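You operate a simulated robot arm through the tools that you are given. There is no shell and no other tool.

Carry out the task below with a simulated two-armed robot. There is one attempt and no reset: what you move stays moved.

JOB
Wipe up the spill on the marble top with the green cloth and put it back.
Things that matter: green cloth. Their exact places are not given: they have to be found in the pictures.

It is judged by the outcome, as a careful person would: the job done as asked, and still so three seconds after it is handed in. It fails if anything else is knocked over, pushed out of place, dropped, spilled or broken. Flat cloth is picked up by pressing the open fingertips on it (5 to 10 N) and closing them slowly along it; thin cloth reads only 2 to 8 mm in the jaws.

ROBOT AND FRAMES
Two 7-joint arms with two-finger parallel grippers on one trunk, on a base that moves. Base frame: it is fixed to the floor where the robot stands at the start and does not move with it; the origin is under the middle of the robot, x ahead of it, y to its left, z up; the surface under the hand at the start is at about z = 0.95. Units: m, degrees, N and s.
The left shoulder is at the start at [0.02, 0.17, 1.253], the right one opposite. With the tool pointing down near the work surface each hand reaches from about 0.22 to 0.68 m from the robot's upright axis, wherever it stands, measured 20 degrees to its own side. Places, roughly: green cloth [0.6, 0, 1]. Payload 3.8 kg a hand.
Tool frame (each hand has its own): the origin (TCP) lies between the finger pads and is the grasp point; the fingertips stand 0.03 m ahead of it; z points along the fingers, y is the line along which they close. Largest opening 0.11 m; finger width 0.02, thickness 0.01; the body of the gripper, 0.048 by 0.112 m, starts 0.055 m behind the TCP.
Orientation is told as [roll, pitch, yaw] about the base's x, y, z axes, in that order, counted from this pose: with the fingers straight down and closing along the base's y, the tool's x points along the base's -x, its y along +y and its z along -z.

CONTROLS
- The arms move only by the tool send_rows. It takes "left_rows", "right_rows" or both (then of equal length, played together; a hand with none holds still); each is a list of rows, each a list of 3 entries, a list of its own where there are three numbers: the shift along the tool's x, y, z in m, then the turn, a rotation vector about the tool's x, y, z in degrees, then the gripper command, from -1 (fully open) to 1 (shut), values between in proportion. In form: [[[x, y, z], [rx, ry, rz], claw], ...]. A call has 1 to 20 rows; each row is the pose to reach, as a shift and turn from the pose commanded when the call began, along the tool's axes at that moment. Each row takes 0.2 s and may step no farther than 0.05 m and 8.6 degrees from the row before; otherwise, or with a gripper value out of range, the whole call is refused. A pose out of reach is approached as far as the arm can. The call stops where the force on the tool passes 40 N (or 10 N more than at its start, if that is more) or the arm is blocked; 0.2 s more then pass. The fingers move at their own pace (about 0.072 m/s each) and stop on an object; they squeeze with about 28 N. The grip force told is the motor's: it shows also when the fingers shut on nothing. Time passes only in rows, and 0.2 s behind the last, so rows that repeat a pose let the fingers close. The reply holds the time, the measured pose of the TCP, the force on the tool along the base axes, the opening and the grip force, in the units named above and with some noise, with the torque about the TCP (base axes, N m) and any sound that the robot's microphone picked up, and new pictures: "show" is both (left out), scene, wrist or none (wrist: the cameras of the hands that moved).
- Cameras (640 x 400 px; columns grow to the right, rows downward): "scene" is now at [0.1122, 0.0052, 1.4008]; the picture's right is [-0.00, -1.00, 0.00], its down [-0.62, 0.00, -0.79] and it looks along [0.79, -0.00, -0.62] (base axes); focal length 275 px, centre (320, 200). "left" rides on the left gripper at [0.072, -0.017, -0.103] in its tool frame; the picture's right is [0.23, 0.97, 0.00], its down [-0.76, 0.18, -0.62] and it looks along [-0.61, 0.14, 0.78] (tool axes); focal length 222 px, centre (320, 200). "right" rides on the right gripper at [0.072, 0.017, -0.103] in its tool frame; the picture's right is [-0.23, 0.97, 0.00], its down [-0.76, -0.18, -0.62] and it looks along [-0.61, -0.14, 0.78] (tool axes); focal length 222 px, centre (320, 200).
- raise_lower(by): moves the trunk up (or, below 0, down) by that many m; the arms and the scene camera ride with it, the base frame stays. It gives what a move gives, with no picture.
- steer(legs): drives the robot by 1 to 6 legs, each [ahead, turn to the left] in m and degrees, along the robot's own axes; the way and the turn of a leg run together, so that a leg with both is an arc; at most 1.5 m and 180 degrees a leg. The arms and the cameras ride along, it lands a little off, and it stops where it bumps. It gives what a move gives, and a new picture of the scene camera.
- aim_head(pan, tilt): turns the head with the scene camera to pan (to the left, within 80 degrees either way) and tilt (down, from -29 to 69), counted from straight ahead of the robot. It gives what a move gives, and a new picture of the scene camera.
- probe_pixels(camera, pixels): for up to 12 pixels [column, row] of the newest picture of that camera ("zoom" is the newest enlarged one), the place [x, y, z] in the base frame of the surface seen there, good to about 0.002 m, but the place of the scene camera against the robot may be out by one fixed shift of up to 0.012 m in any direction. It takes no simulated time.
- close_up(camera, box): a new picture of the part [left, top, right, bottom] of that camera's present view, enlarged. It takes no simulated time.
- hand_in(): hands the job in; it is judged then, once.

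Open the grippers and draw the arms clear of the work before you hand the job in, unless the task says otherwise.

The tools are called after "Request:" by a JSON object that holds its "name" and its "arguments". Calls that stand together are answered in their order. send_rows: Moves the arms, as the interface text tells. Its arguments: {"type":"object","properties":{"left_rows":{"type":"array"},"right_rows":{"type":"array"},"show":{"type":"string","enum":["both","scene","wrist","none"]}},"required":[]} The other tools are called the same way: raise_lower (by) moves the trunk up or down; steer (legs) drives the base; aim_head (pan, tilt) turns the head that bears the scene camera; probe_pixels (camera, pixels) gives the place of the surface under pixels of a picture; close_up (camera, box) takes an enlarged picture of a part of a camera's view; hand_in () hands the job in.

At the start:

```text
clock: 0.0
left_ee_pos: [0.5277, 0.2722, 1.1903]
left_orientation: [0.0, 0.0, -0.1]
left_force: [-0.5, 0.9, 0.4]
left_wrist_torque: [-0.01, -0.02, -0.02]
left_gripper_width: 0.11
left_grasp_force: 0.0
right_ee_pos: [0.4681, -0.1347, 1.1771]
right_orientation: [0.0, 0.0, 0.0]
right_force: [-0.3, -0.2, 0.1]
right_wrist_torque: [-0.04, 0.01, 0.0]
right_gripper_width: 0.1099
right_grasp_force: 0.0
trunk travel left (down, up): [-0.35, 0.22]
robot x, y, heading: [0.0003, -0.0016, 0.1]
head pan, tilt (commanded): [-0.2, 38.0]
```

scene: 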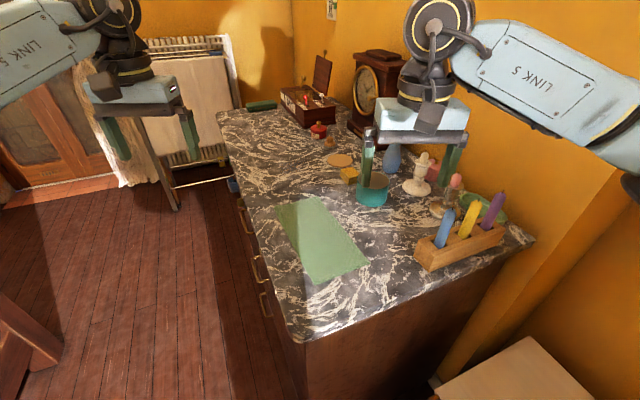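
right: 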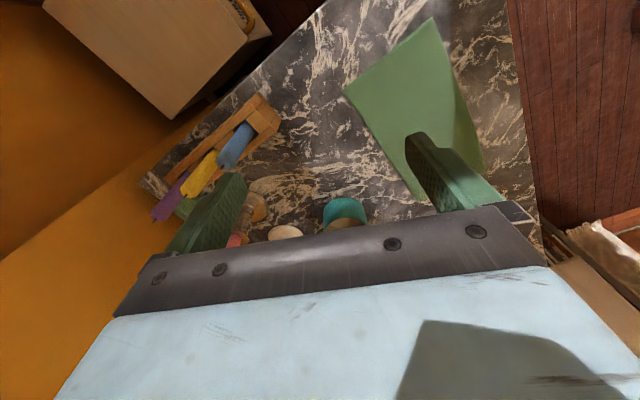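
left: 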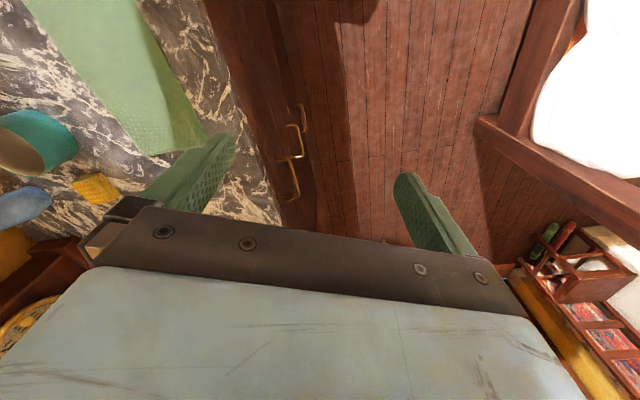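

The scene shows the green cloth around pixel (322, 238) on the marble top; the spill isn't obvious yet. I take enlarged pictures of the marble top to find it.

Request:
{"name": "close_up", "arguments": {"camera": "scene", "box": [220, 180, 420, 345]}}

Request:
{"name": "close_up", "arguments": {"camera": "scene", "box": [210, 80, 410, 205]}}

Request:
{"name": "close_up", "arguments": {"camera": "scene", "box": [360, 130, 550, 290]}}

Request:
{"name": "close_up", "arguments": {"camera": "right", "box": [140, 0, 560, 262]}}

```text
2.42 times, centred on (320, 262) of scene
```

zoom: 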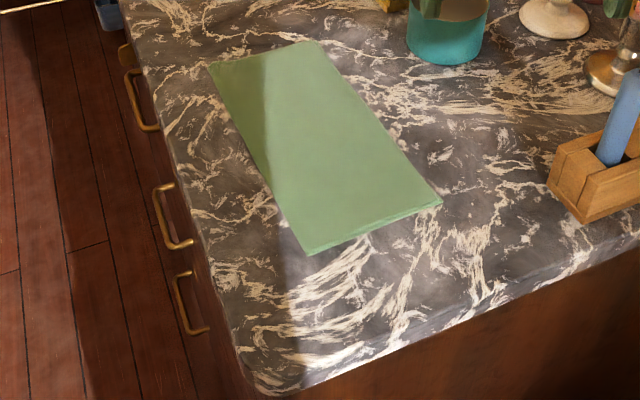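

```text
3.20 times, centred on (310, 142) of scene
```

zoom: 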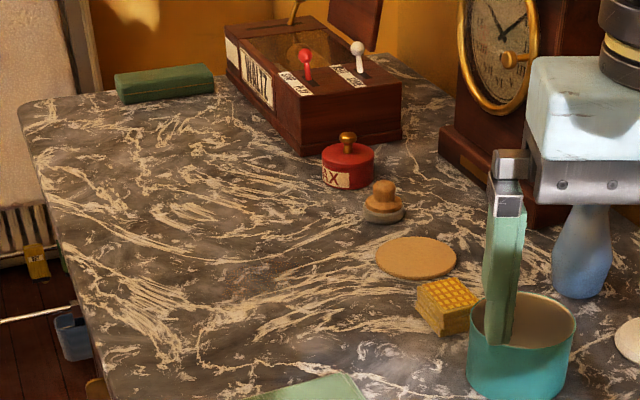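

```text
2.50 times, centred on (455, 210) of scene
```

zoom: 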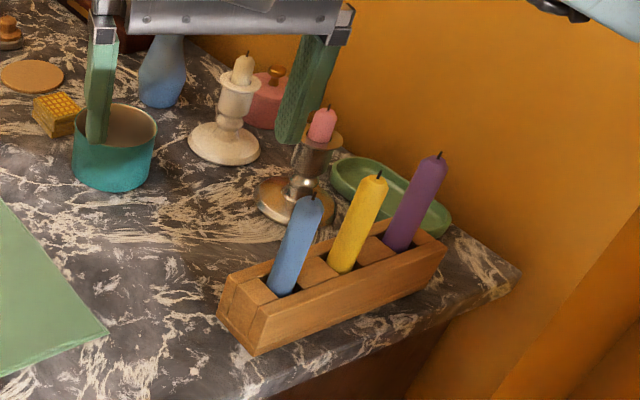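

```text
1.52 times, centred on (350, 131) of right
```

zoom: 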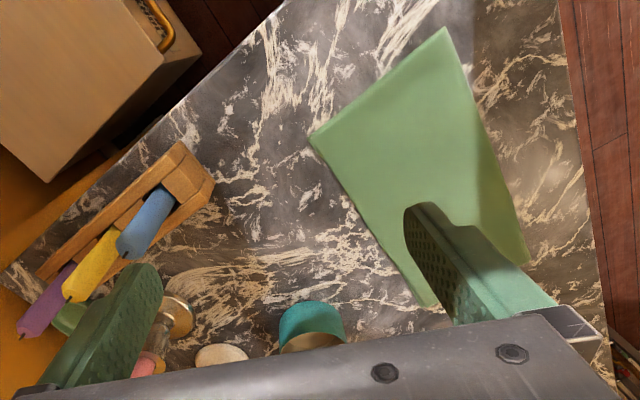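

No spill is obvious yet; the tan disc near scene (340,159) is a candidate, and there might be a thin clear or brown film elsewhere. I zoom further on several regions.

Request:
{"name": "close_up", "arguments": {"camera": "scene", "box": [310, 140, 370, 178]}}

Request:
{"name": "close_up", "arguments": {"camera": "scene", "box": [340, 200, 430, 256]}}

Request:
{"name": "close_up", "arguments": {"camera": "scene", "box": [340, 245, 440, 307]}}

Request:
{"name": "close_up", "arguments": {"camera": "scene", "box": [215, 100, 315, 163]}}

Request:
{"name": "close_up", "arguments": {"camera": "scene", "box": [230, 150, 330, 212]}}

Request:
{"name": "close_up", "arguments": {"camera": "scene", "box": [240, 270, 350, 340]}}

Request:
{"name": "close_up", "arguments": {"camera": "left", "box": [0, 0, 300, 230]}}

```text
10.53 times, centred on (340, 159) of scene
```

zoom: 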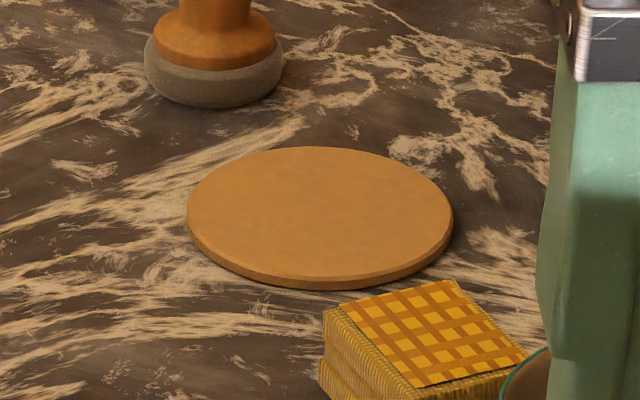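

```text
7.11 times, centred on (385, 228) of scene
```

zoom: 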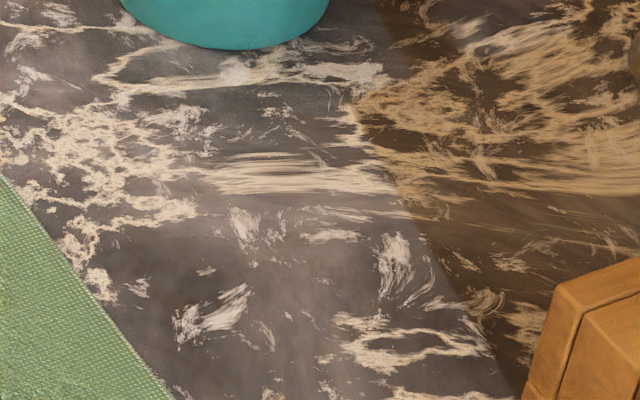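

```text
6.40 times, centred on (390, 276) of scene
```

zoom: 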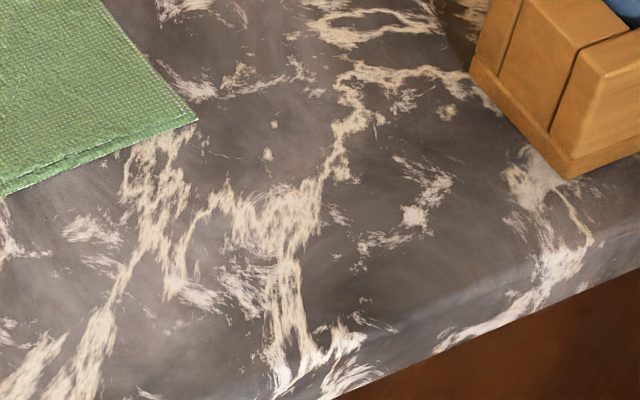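

```text
6.35 times, centred on (265, 132) of scene
```

zoom: 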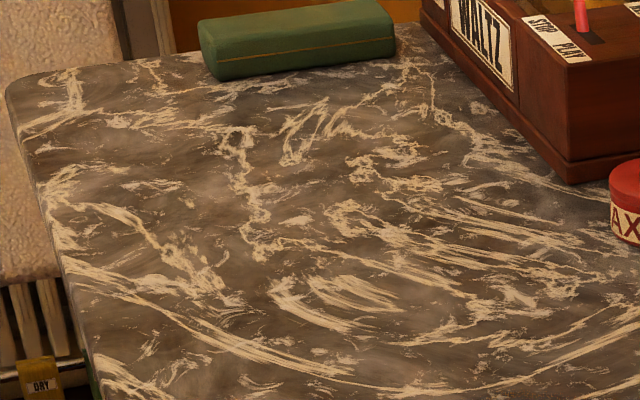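

```text
6.40 times, centred on (280, 181) of scene
```

zoom: 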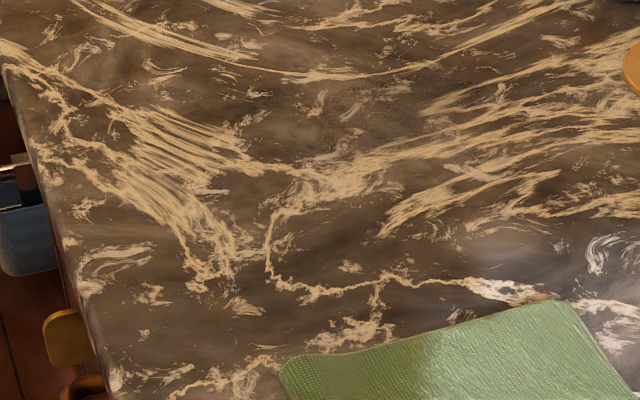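

```text
5.71 times, centred on (295, 305) of scene
```

zoom: 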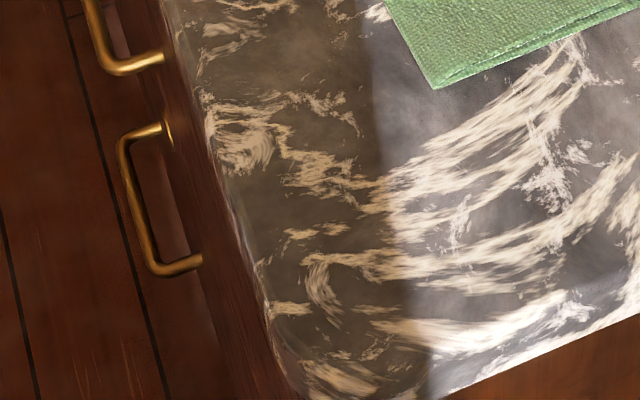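

```text
1.74 times, centred on (150, 115) of left
```

zoom: 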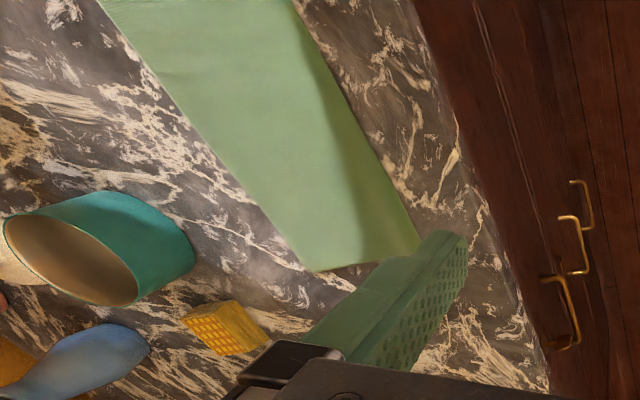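

No liquid is visible on the open marble so far. I probe the main places (marble edges, cloth corners, objects) to get the geometry before moving the arm that hides part of the top.

Request:
{"name": "probe_pixels", "arguments": {"camera": "scene", "pixels": [[277, 207], [315, 197], [368, 263], [317, 283], [322, 238], [218, 112], [296, 338], [532, 240], [400, 285], [340, 158], [252, 205], [420, 225]]}}

Request:
{"name": "probe_pixels", "arguments": {"camera": "scene", "pixels": [[371, 185], [392, 158], [424, 157], [455, 178], [447, 215], [473, 205], [494, 195], [349, 173], [328, 143], [319, 127], [307, 100], [262, 104]]}}

```text
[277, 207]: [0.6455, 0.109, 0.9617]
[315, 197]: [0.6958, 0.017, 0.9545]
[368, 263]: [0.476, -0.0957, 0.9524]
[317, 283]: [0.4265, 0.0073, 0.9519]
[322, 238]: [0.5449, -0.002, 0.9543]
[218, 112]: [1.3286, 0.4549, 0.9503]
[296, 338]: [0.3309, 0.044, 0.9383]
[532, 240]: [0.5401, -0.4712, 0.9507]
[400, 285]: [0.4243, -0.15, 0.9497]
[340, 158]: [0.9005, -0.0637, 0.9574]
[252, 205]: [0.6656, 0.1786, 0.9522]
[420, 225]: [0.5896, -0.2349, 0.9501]
```

```text
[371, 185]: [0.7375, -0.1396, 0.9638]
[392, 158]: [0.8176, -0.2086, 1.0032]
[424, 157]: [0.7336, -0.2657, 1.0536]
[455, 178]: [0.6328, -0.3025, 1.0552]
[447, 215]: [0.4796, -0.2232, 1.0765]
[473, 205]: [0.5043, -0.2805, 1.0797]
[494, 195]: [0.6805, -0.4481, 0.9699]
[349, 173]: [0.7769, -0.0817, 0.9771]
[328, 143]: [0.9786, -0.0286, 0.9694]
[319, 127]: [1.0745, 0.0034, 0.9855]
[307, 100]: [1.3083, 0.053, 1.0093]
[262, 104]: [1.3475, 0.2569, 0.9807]
```

Table top is at z≈0.950 and the cloth (about 0.25 × 0.105 m) lies with corners near (0.65,0.11), (0.70,0.02), (0.48,-0.10), (0.43,0.01). The right hand hides the region behind the teal cup, so I lift it and shift it left a little to see there.

Request:
{"name": "send_rows", "arguments": {"right_rows": [[[0.02, 0, -0.03], [0, 0, 0], -1], [[0.05, 0.02, -0.06], [0, 0, 0], -1], [[0.08, 0.05, -0.08], [0, 0, 0], -1], [[0.1, 0.08, -0.1], [0, 0, 0], -1], [[0.12, 0.11, -0.1], [0, 0, 0], -1]], "show": "both"}}

```text
clock: 1.2
left_ee_pos: [0.5281, 0.2728, 1.1914]
left_orientation: [0.1, 0.0, 0.0]
left_force: [-0.1, -0.6, 0.1]
left_wrist_torque: [-0.02, -0.01, 0.05]
left_gripper_width: 0.11
left_grasp_force: 0.1
right_ee_pos: [0.347, -0.0239, 1.2767]
right_orientation: [-0.1, 0.0, -0.1]
right_force: [-0.1, 0.3, 0.0]
right_wrist_torque: [0.03, 0.05, 0.0]
right_gripper_width: 0.11
right_grasp_force: 0.0
trunk travel left (down, up): [-0.35, 0.22]
robot x, y, heading: [0.0005, -0.0001, -0.0]
head pan, tilt (commanded): [-0.2, 38.0]
```

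scene: 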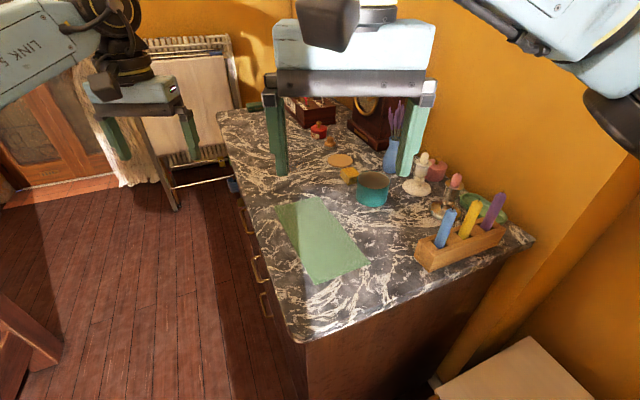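
right: 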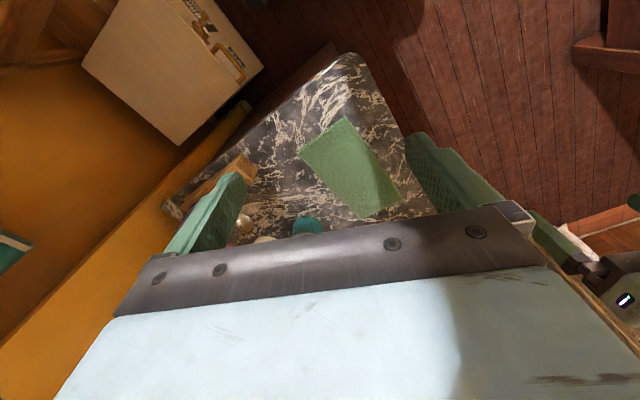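

The area behind the cup is now visible: a vase at (392,150), candle holder (418,175). I zoom in there to look for the spill.

Request:
{"name": "close_up", "arguments": {"camera": "scene", "box": [330, 130, 450, 205]}}

Request:
{"name": "close_up", "arguments": {"camera": "scene", "box": [395, 145, 535, 235]}}

Request:
{"name": "close_up", "arguments": {"camera": "scene", "box": [240, 90, 400, 190]}}

Request:
{"name": "close_up", "arguments": {"camera": "scene", "box": [255, 180, 415, 300]}}

```text
5.33 times, centred on (390, 168) of scene
```

zoom: 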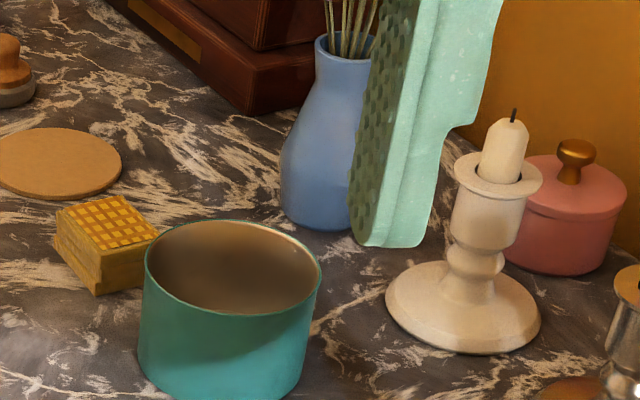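

```text
4.44 times, centred on (465, 190) of scene
```

zoom: 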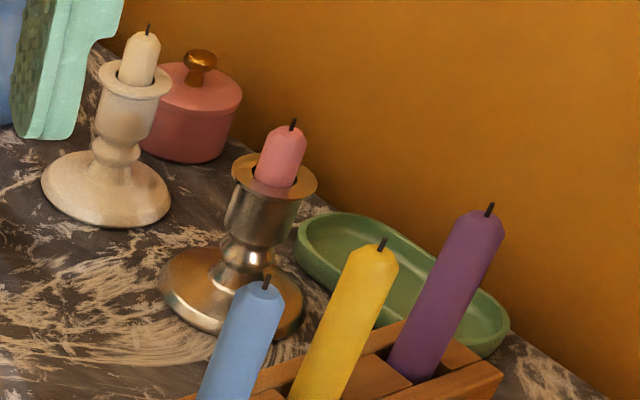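

```text
4.00 times, centred on (320, 140) of scene
```

zoom: 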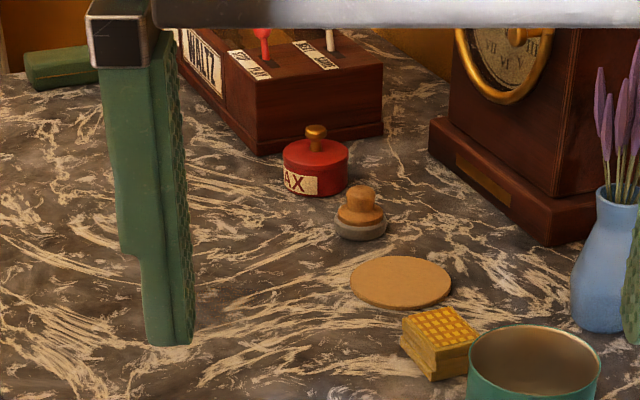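

```text
3.33 times, centred on (335, 240) of scene
```

zoom: 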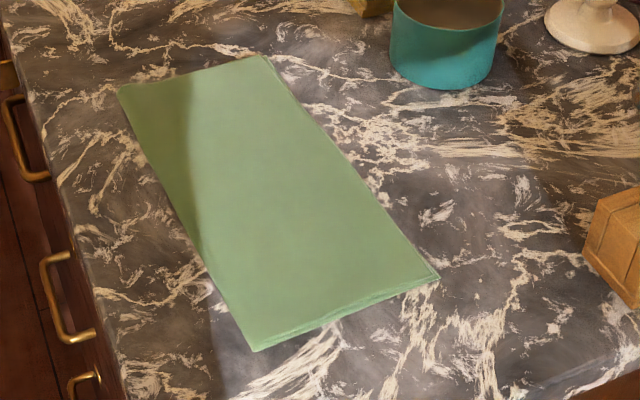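

No puddle visible yet. I turn the head to check the rest of the room and see the top from other tilts.

Request:
{"name": "aim_head", "arguments": {"pan": 0, "tilt": 60}}

Request:
{"name": "aim_head", "arguments": {"pan": 70, "tilt": 30}}

Request:
{"name": "aim_head", "arguments": {"pan": -60, "tilt": 38}}

```text
clock: 2.1
left_ee_pos: [0.5283, 0.272, 1.1915]
left_orientation: [-0.1, 0.0, 0.0]
left_force: [0.7, -0.2, -0.4]
left_wrist_torque: [0.0, 0.01, -0.02]
left_gripper_width: 0.1101
left_grasp_force: 0.1
right_ee_pos: [0.3477, -0.0241, 1.2744]
right_orientation: [0.1, 0.0, 0.0]
right_force: [0.4, -0.8, -0.4]
right_wrist_torque: [-0.03, 0.0, 0.02]
right_gripper_width: 0.11
right_grasp_force: 0.0
trunk travel left (down, up): [-0.35, 0.22]
robot x, y, heading: [0.0023, -0.0017, -0.0]
head pan, tilt (commanded): [0.0, 60.0]
```

scene: 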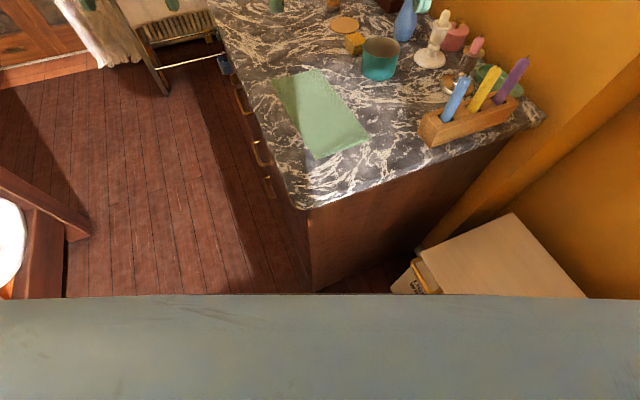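

```text
clock: 3.5
left_ee_pos: [0.5271, 0.2695, 1.1914]
left_orientation: [0.0, 0.0, 0.0]
left_force: [-0.5, -0.4, 0.2]
left_wrist_torque: [0.02, -0.01, 0.01]
left_gripper_width: 0.1101
left_grasp_force: 0.1
right_ee_pos: [0.3468, -0.0239, 1.276]
right_orientation: [-0.1, 0.1, 0.0]
right_force: [-0.9, -0.2, 0.6]
right_wrist_torque: [-0.01, -0.01, -0.01]
right_gripper_width: 0.1101
right_grasp_force: 0.1
trunk travel left (down, up): [-0.35, 0.22]
robot x, y, heading: [0.0013, -0.0045, -0.1]
head pan, tilt (commanded): [70.0, 30.0]
```

scene: 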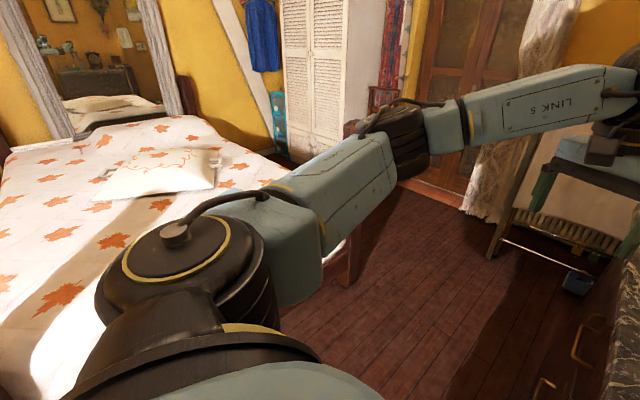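

```text
clock: 5.6
left_ee_pos: [0.5283, 0.2719, 1.1911]
left_orientation: [0.0, 0.0, -0.1]
left_force: [-0.1, -1.0, 0.5]
left_wrist_torque: [0.01, 0.01, 0.03]
left_gripper_width: 0.1101
left_grasp_force: 0.1
right_ee_pos: [0.3476, -0.0246, 1.2763]
right_orientation: [-0.1, 0.1, 0.0]
right_force: [-0.1, 0.3, 0.1]
right_wrist_torque: [0.01, -0.01, 0.01]
right_gripper_width: 0.11
right_grasp_force: 0.0
trunk travel left (down, up): [-0.35, 0.22]
robot x, y, heading: [0.0018, -0.0007, -0.2]
head pan, tilt (commanded): [-60.0, 38.0]
```

scene: 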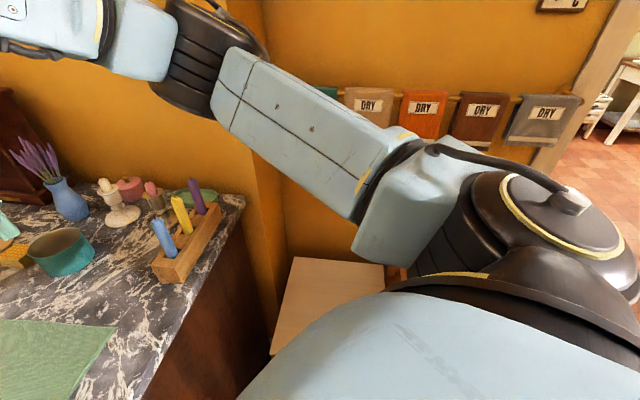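

There is a rail with labelled towels on the right wall and a small cabinet. I zoom in on those labels and on the marble from this viewpoint for the spill.

Request:
{"name": "close_up", "arguments": {"camera": "scene", "box": [310, 70, 600, 160]}}

Request:
{"name": "close_up", "arguments": {"camera": "scene", "box": [0, 160, 250, 400]}}

Request:
{"name": "close_up", "arguments": {"camera": "scene", "box": [80, 240, 180, 303]}}

Request:
{"name": "close_up", "arguments": {"camera": "scene", "box": [80, 190, 180, 253]}}

Request:
{"name": "close_up", "arguments": {"camera": "left", "box": [0, 0, 220, 140]}}

Request:
{"name": "close_up", "arguments": {"camera": "right", "box": [150, 40, 450, 240]}}

```text
2.21 times, centred on (455, 115) of scene
```

zoom: 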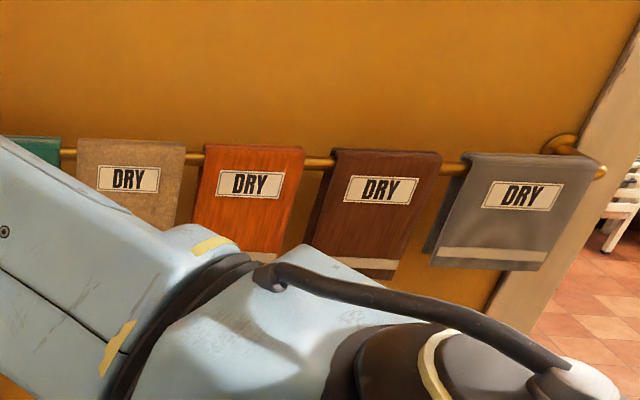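

```text
1.67 times, centred on (125, 280) of scene
```

zoom: 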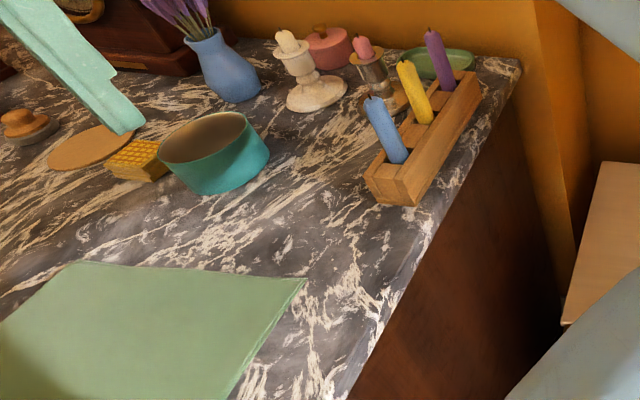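

```text
6.35 times, centred on (130, 272) of scene
```

zoom: 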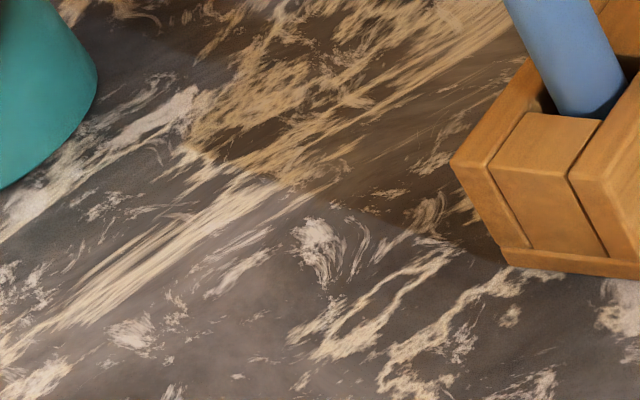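

```text
6.35 times, centred on (130, 222) of scene
```

zoom: 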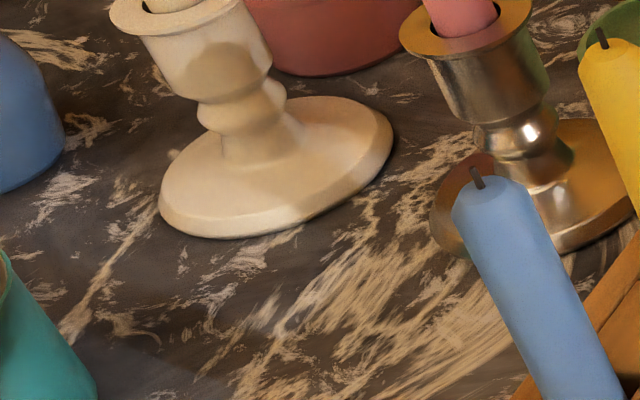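

```text
2.86 times, centred on (110, 70) of left
```

zoom: 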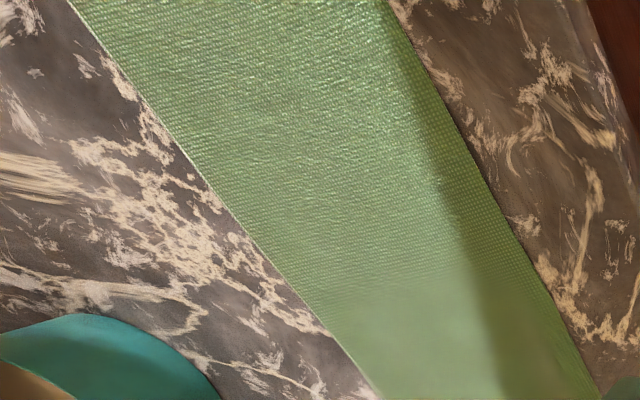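

```text
2.00 times, centred on (300, 140) of right
```

zoom: 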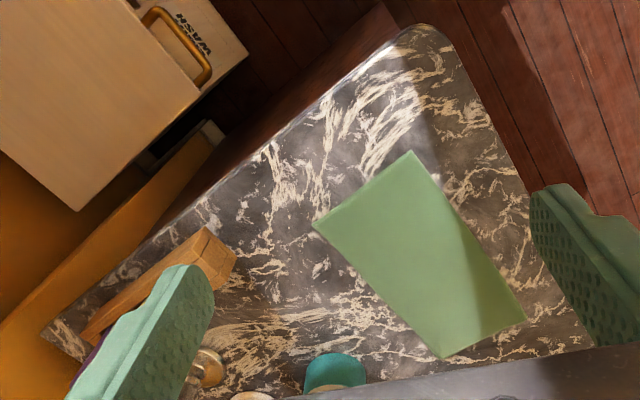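

The cabinet carries a "WASH" label, and the rail towels "DRY"; still no puddle visible. I face the head back to the table and zoom more finely over the regions I have not seen closely.

Request:
{"name": "aim_head", "arguments": {"pan": 0, "tilt": 42}}

Request:
{"name": "close_up", "arguments": {"camera": "scene", "box": [340, 150, 420, 200]}}

Request:
{"name": "close_up", "arguments": {"camera": "scene", "box": [290, 90, 370, 140]}}

Request:
{"name": "close_up", "arguments": {"camera": "scene", "box": [230, 150, 310, 200]}}

Request:
{"name": "close_up", "arguments": {"camera": "scene", "box": [395, 180, 475, 230]}}

Request:
{"name": "close_up", "arguments": {"camera": "scene", "box": [290, 130, 370, 180]}}

Request:
{"name": "close_up", "arguments": {"camera": "scene", "box": [310, 240, 420, 310]}}

```text
clock: 6.9
left_ee_pos: [0.5277, 0.2712, 1.1909]
left_orientation: [0.0, 0.0, -0.1]
left_force: [-0.7, 0.4, 0.2]
left_wrist_torque: [-0.03, -0.03, 0.0]
left_gripper_width: 0.1096
left_grasp_force: 0.1
right_ee_pos: [0.3479, -0.0252, 1.2753]
right_orientation: [0.0, -0.1, 0.0]
right_force: [0.2, 0.0, -0.3]
right_wrist_torque: [0.04, 0.0, 0.03]
right_gripper_width: 0.1101
right_grasp_force: 0.0
trunk travel left (down, up): [-0.35, 0.22]
robot x, y, heading: [0.0041, 0.001, 0.0]
head pan, tilt (commanded): [0.0, 42.0]
```

scene: 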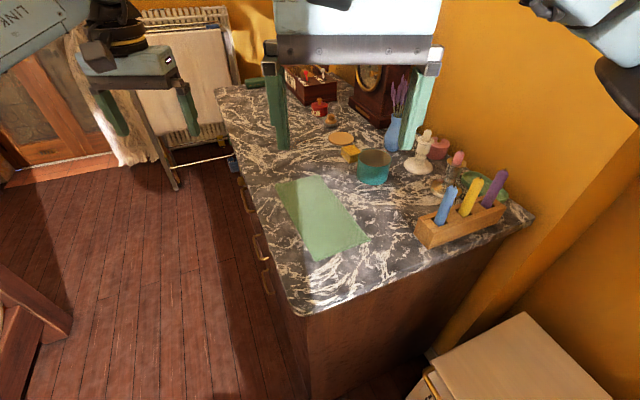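

```text
8.00 times, centred on (380, 175) of scene
```

zoom: 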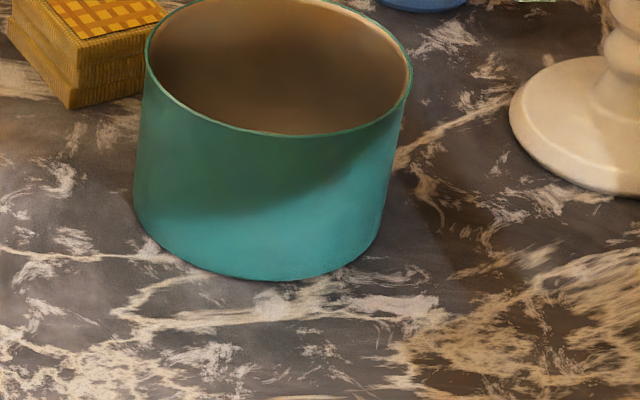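

```text
8.00 times, centred on (330, 115) of scene
```

zoom: 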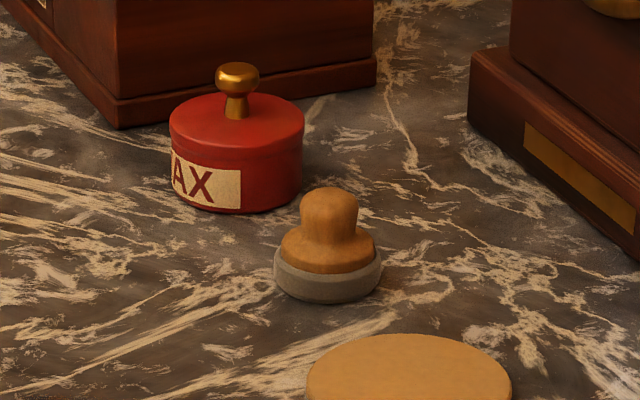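

```text
8.00 times, centred on (270, 175) of scene
```

zoom: 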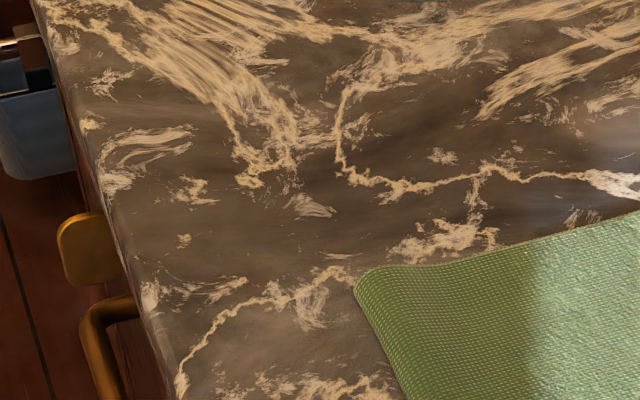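

```text
8.00 times, centred on (435, 205) of scene
```

zoom: 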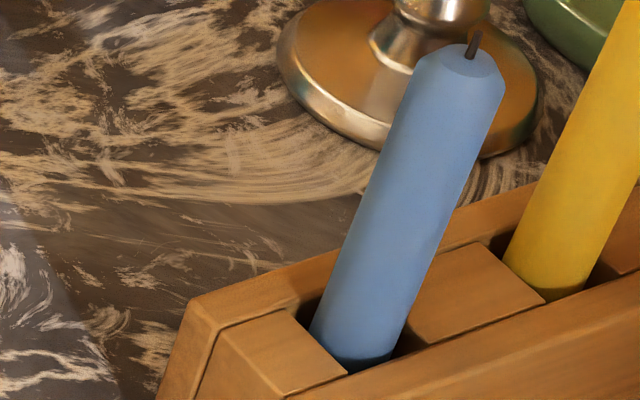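

```text
8.00 times, centred on (330, 155) of scene
```

zoom: 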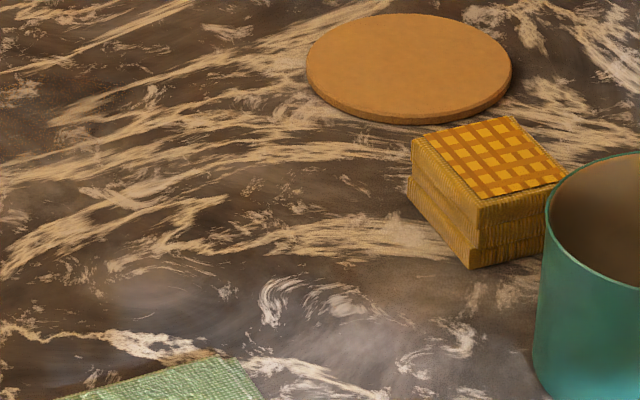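

```text
5.71 times, centred on (365, 275) of scene
```

zoom: 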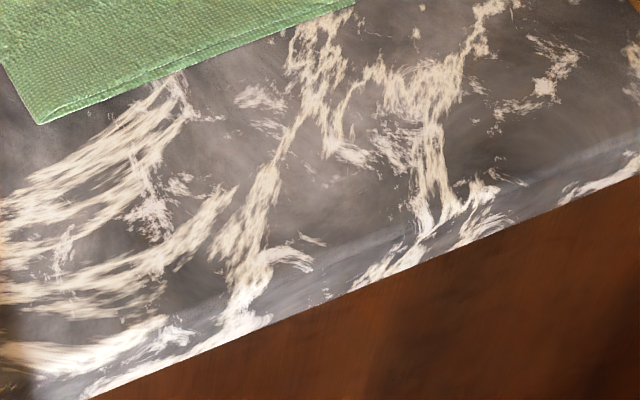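

Still nothing clearly wet on the visible marble, so it may be hidden behind an object or be a very faint film. I raise the trunk for a steeper view over the objects.

Request:
{"name": "raise_lower", "arguments": {"by": 0.2}}

Request:
{"name": "aim_head", "arguments": {"pan": -10, "tilt": 45}}

Request:
{"name": "close_up", "arguments": {"camera": "scene", "box": [180, 60, 500, 260]}}

Request:
{"name": "close_up", "arguments": {"camera": "left", "box": [0, 0, 320, 200]}}

Request:
{"name": "close_up", "arguments": {"camera": "right", "box": [150, 40, 450, 240]}}

```text
clock: 9.1
left_ee_pos: [0.5273, 0.2712, 1.391]
left_orientation: [0.0, 0.0, 0.0]
left_force: [-0.7, -0.1, 0.0]
left_wrist_torque: [0.01, 0.01, -0.02]
left_gripper_width: 0.1103
left_grasp_force: 0.0
right_ee_pos: [0.3472, -0.024, 1.4755]
right_orientation: [0.0, 0.0, 0.0]
right_force: [-0.6, 0.1, -0.1]
right_wrist_torque: [-0.01, -0.01, -0.02]
right_gripper_width: 0.1099
right_grasp_force: 0.0
trunk travel left (down, up): [-0.55, 0.02]
robot x, y, heading: [0.0018, 0.0002, -0.1]
head pan, tilt (commanded): [0.0, 42.0]
```

```text
clock: 9.8
left_ee_pos: [0.528, 0.2711, 1.3907]
left_orientation: [-0.1, 0.0, 0.1]
left_force: [-0.5, 0.2, 0.4]
left_wrist_torque: [-0.01, -0.01, 0.04]
left_gripper_width: 0.11
left_grasp_force: 0.0
right_ee_pos: [0.3476, -0.0238, 1.4762]
right_orientation: [0.0, 0.0, 0.0]
right_force: [-0.4, -0.3, 0.3]
right_wrist_torque: [0.0, -0.05, -0.01]
right_gripper_width: 0.1099
right_grasp_force: 0.0
trunk travel left (down, up): [-0.55, 0.02]
robot x, y, heading: [-0.0013, 0.0031, 0.2]
head pan, tilt (commanded): [-10.0, 45.0]
```

scene: 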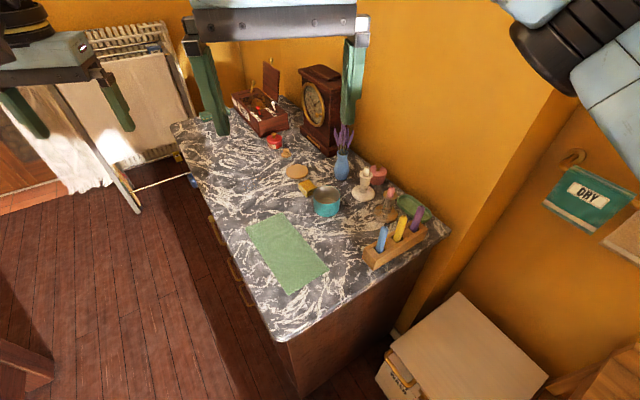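

```text
2.00 times, centred on (340, 160) of scene
```

zoom: 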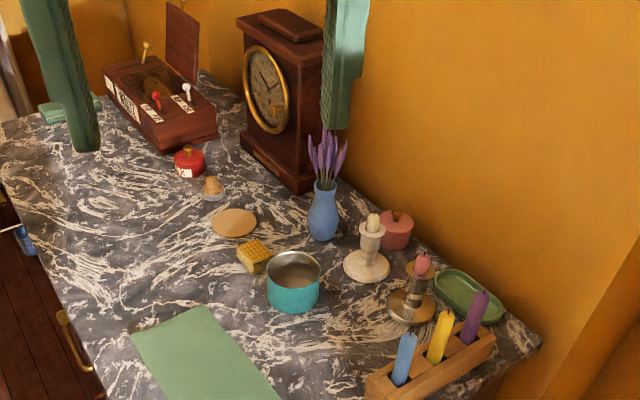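

```text
2.00 times, centred on (160, 100) of left
```

zoom: 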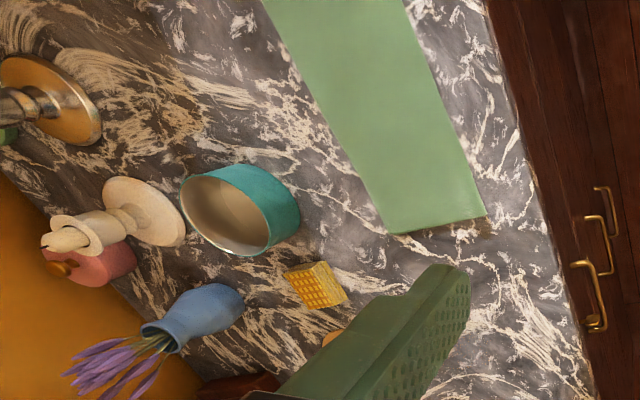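

```text
2.00 times, centred on (300, 140) of right
```

zoom: 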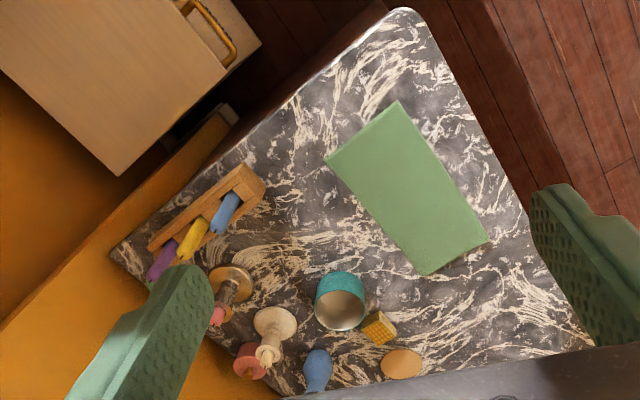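

From higher up, nothing hides behind the cup either. I zoom closely over every marble patch from this viewpoint.

Request:
{"name": "close_up", "arguments": {"camera": "scene", "box": [170, 110, 260, 166]}}

Request:
{"name": "close_up", "arguments": {"camera": "scene", "box": [190, 160, 280, 216]}}

Request:
{"name": "close_up", "arguments": {"camera": "scene", "box": [250, 170, 340, 226]}}

Request:
{"name": "close_up", "arguments": {"camera": "scene", "box": [300, 200, 400, 262]}}

Request:
{"name": "close_up", "arguments": {"camera": "scene", "box": [300, 240, 400, 302]}}

Request:
{"name": "close_up", "arguments": {"camera": "scene", "box": [225, 270, 345, 345]}}

Request:
{"name": "close_up", "arguments": {"camera": "scene", "box": [240, 110, 340, 172]}}

Request:
{"name": "close_up", "arguments": {"camera": "scene", "box": [230, 200, 345, 300]}}

```text
7.11 times, centred on (215, 138) of scene
```

zoom: 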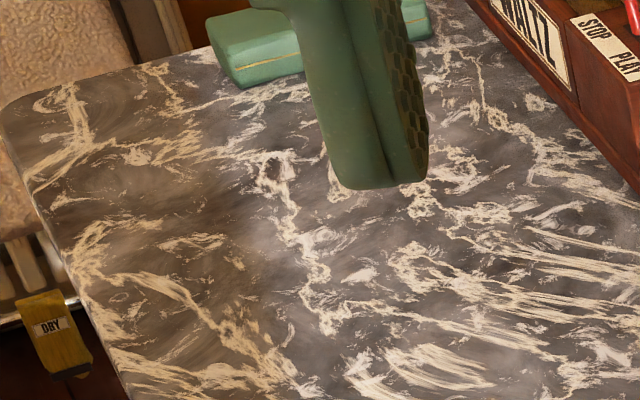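

```text
7.11 times, centred on (235, 188) of scene
```

zoom: 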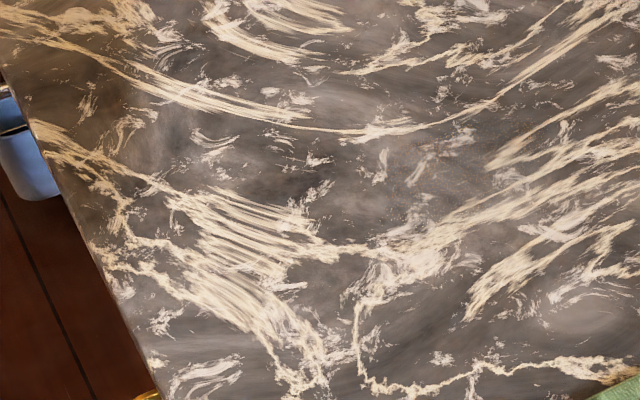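

```text
7.11 times, centred on (295, 198) of scene
```

zoom: 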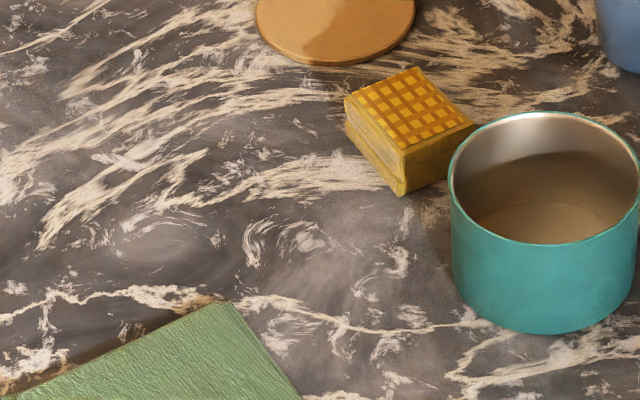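

```text
6.40 times, centred on (350, 231) of scene
```

zoom: 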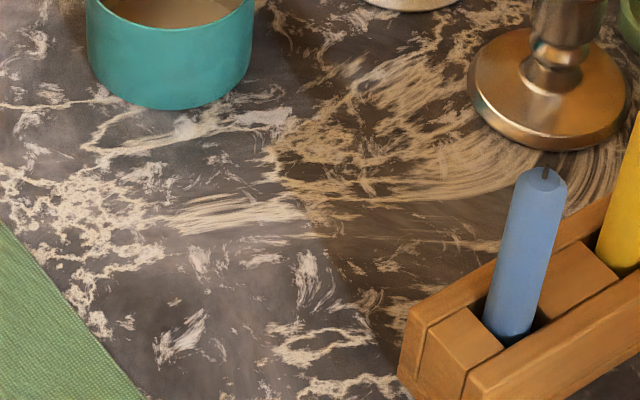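

```text
6.40 times, centred on (350, 271) of scene
```

zoom: 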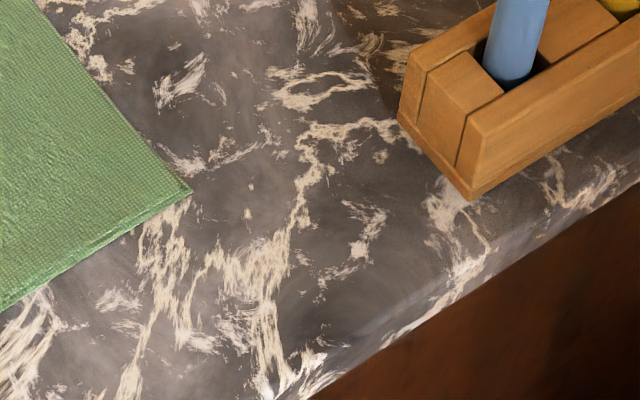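

```text
5.33 times, centred on (285, 308) of scene
```

zoom: 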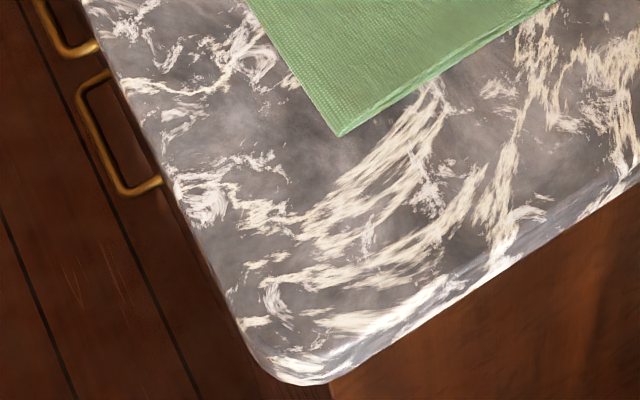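

```text
6.40 times, centred on (290, 141) of scene
```

zoom: 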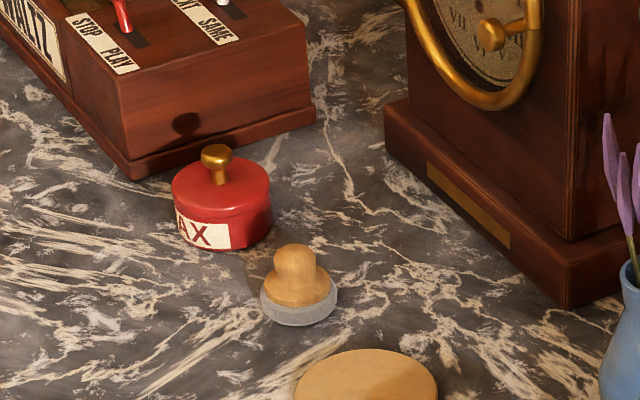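

```text
4.00 times, centred on (288, 250) of scene
```

zoom: 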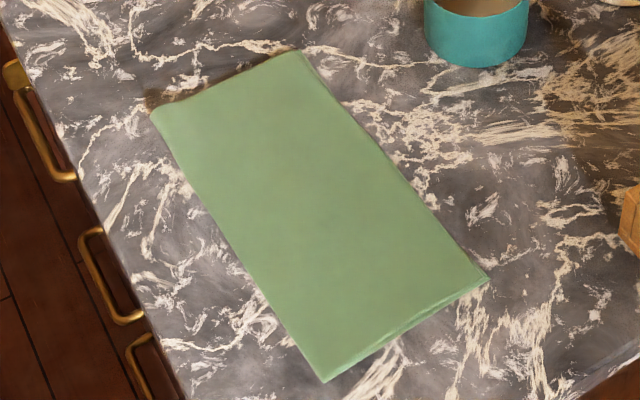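

At the far-left corner of the cloth there is a brownish rim at zoom (160,95)–(275,60), either a shadow or liquid peeking out from under the cloth. I enlarge it.

Request:
{"name": "close_up", "arguments": {"camera": "scene", "box": [242, 205, 322, 255]}}

Request:
{"name": "close_up", "arguments": {"camera": "scene", "box": [240, 212, 290, 243]}}

Request:
{"name": "close_up", "arguments": {"camera": "left", "box": [170, 70, 270, 132]}}

Request:
{"name": "close_up", "arguments": {"camera": "right", "box": [320, 130, 420, 192]}}

```text
8.00 times, centred on (282, 230) of scene
```

zoom: 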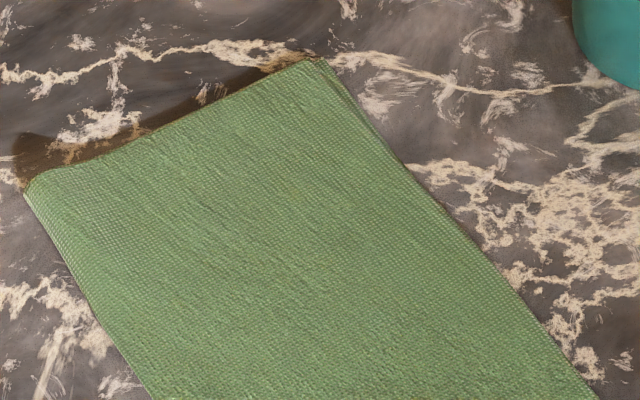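

```text
12.80 times, centred on (265, 228) of scene
```

zoom: 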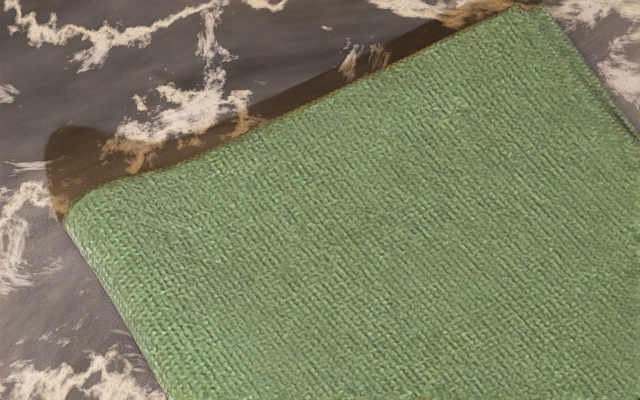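

```text
6.40 times, centred on (220, 101) of left
```

zoom: 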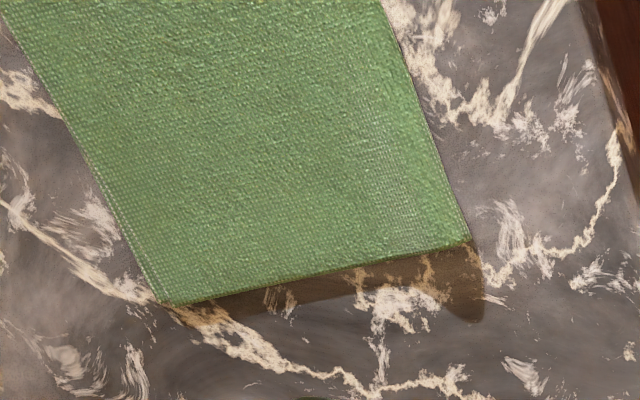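

```text
6.40 times, centred on (370, 161) of right
```

zoom: 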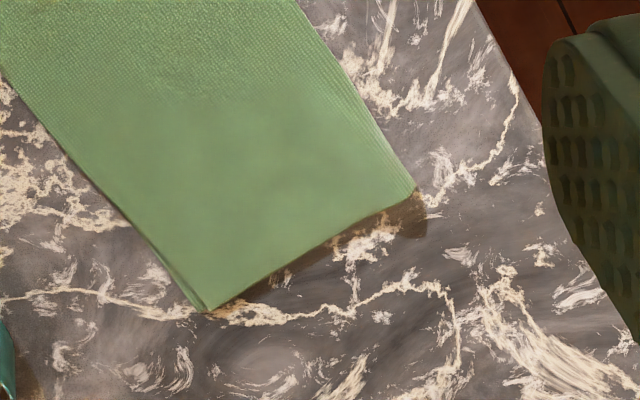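

The brown rim looks like the shadow of the puffed fold at the cloth's far end. Since nothing is visible from here, I check the free floor on the drawer side (left), to drive there for another view of the top.

Request:
{"name": "aim_head", "arguments": {"pan": 35, "tilt": 45}}

```text
clock: 10.9
left_ee_pos: [0.5275, 0.2709, 1.3912]
left_orientation: [-0.1, 0.0, 0.0]
left_force: [-0.3, -1.3, -0.4]
left_wrist_torque: [0.01, -0.01, 0.01]
left_gripper_width: 0.1099
left_grasp_force: 0.1
right_ee_pos: [0.3481, -0.0244, 1.4759]
right_orientation: [0.0, -0.1, 0.0]
right_force: [0.1, -0.1, 0.5]
right_wrist_torque: [0.0, 0.02, 0.04]
right_gripper_width: 0.1101
right_grasp_force: 0.0
trunk travel left (down, up): [-0.55, 0.02]
robot x, y, heading: [0.0018, 0.0003, -0.0]
head pan, tilt (commanded): [35.0, 45.0]
```

scene: 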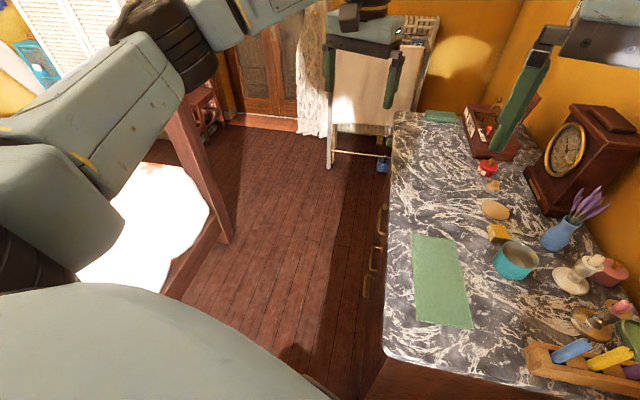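

This view shows the aisle between bed (left) and sideboard (right). I probe the floor and bed positions and zoom on the marble top from here.

Request:
{"name": "probe_pixels", "arguments": {"camera": "scene", "pixels": [[230, 240], [175, 290], [330, 165], [300, 220], [385, 345], [392, 120], [380, 210], [605, 110], [550, 150], [205, 110], [215, 195], [345, 350]]}}

Request:
{"name": "close_up", "arguments": {"camera": "scene", "box": [380, 100, 560, 212]}}

Request:
{"name": "close_up", "arguments": {"camera": "scene", "box": [440, 190, 640, 330]}}

Request:
{"name": "close_up", "arguments": {"camera": "scene", "box": [375, 230, 575, 380]}}

```text
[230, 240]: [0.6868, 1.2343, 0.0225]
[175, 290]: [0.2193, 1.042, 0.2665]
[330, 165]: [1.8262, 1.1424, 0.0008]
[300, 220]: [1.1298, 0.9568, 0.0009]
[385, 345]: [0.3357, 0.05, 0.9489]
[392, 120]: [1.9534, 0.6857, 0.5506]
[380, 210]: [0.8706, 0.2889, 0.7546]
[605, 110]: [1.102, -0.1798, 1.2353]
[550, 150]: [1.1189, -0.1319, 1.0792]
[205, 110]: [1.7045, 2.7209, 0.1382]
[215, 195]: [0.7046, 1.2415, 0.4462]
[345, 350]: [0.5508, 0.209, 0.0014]
```

```text
3.56 times, centred on (470, 156) of scene
```

zoom: 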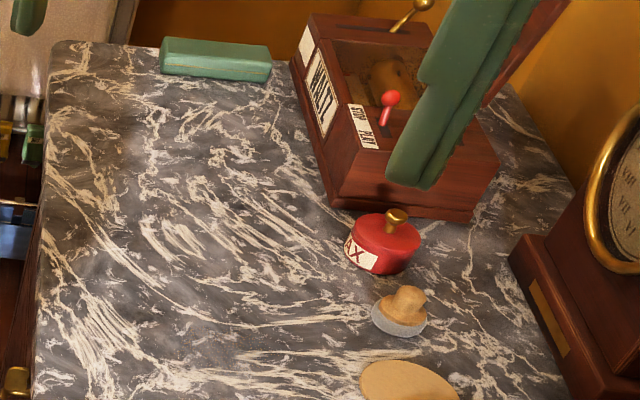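

```text
2.86 times, centred on (540, 260) of scene
```

zoom: 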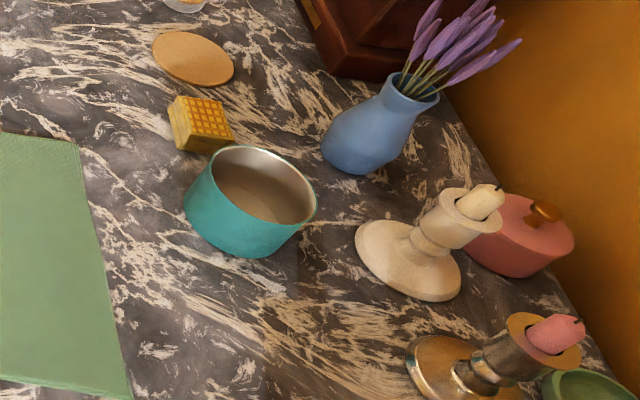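

```text
2.67 times, centred on (475, 305) of scene
```

zoom: 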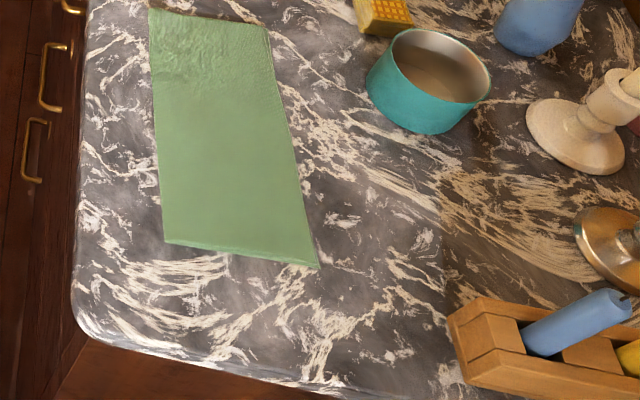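

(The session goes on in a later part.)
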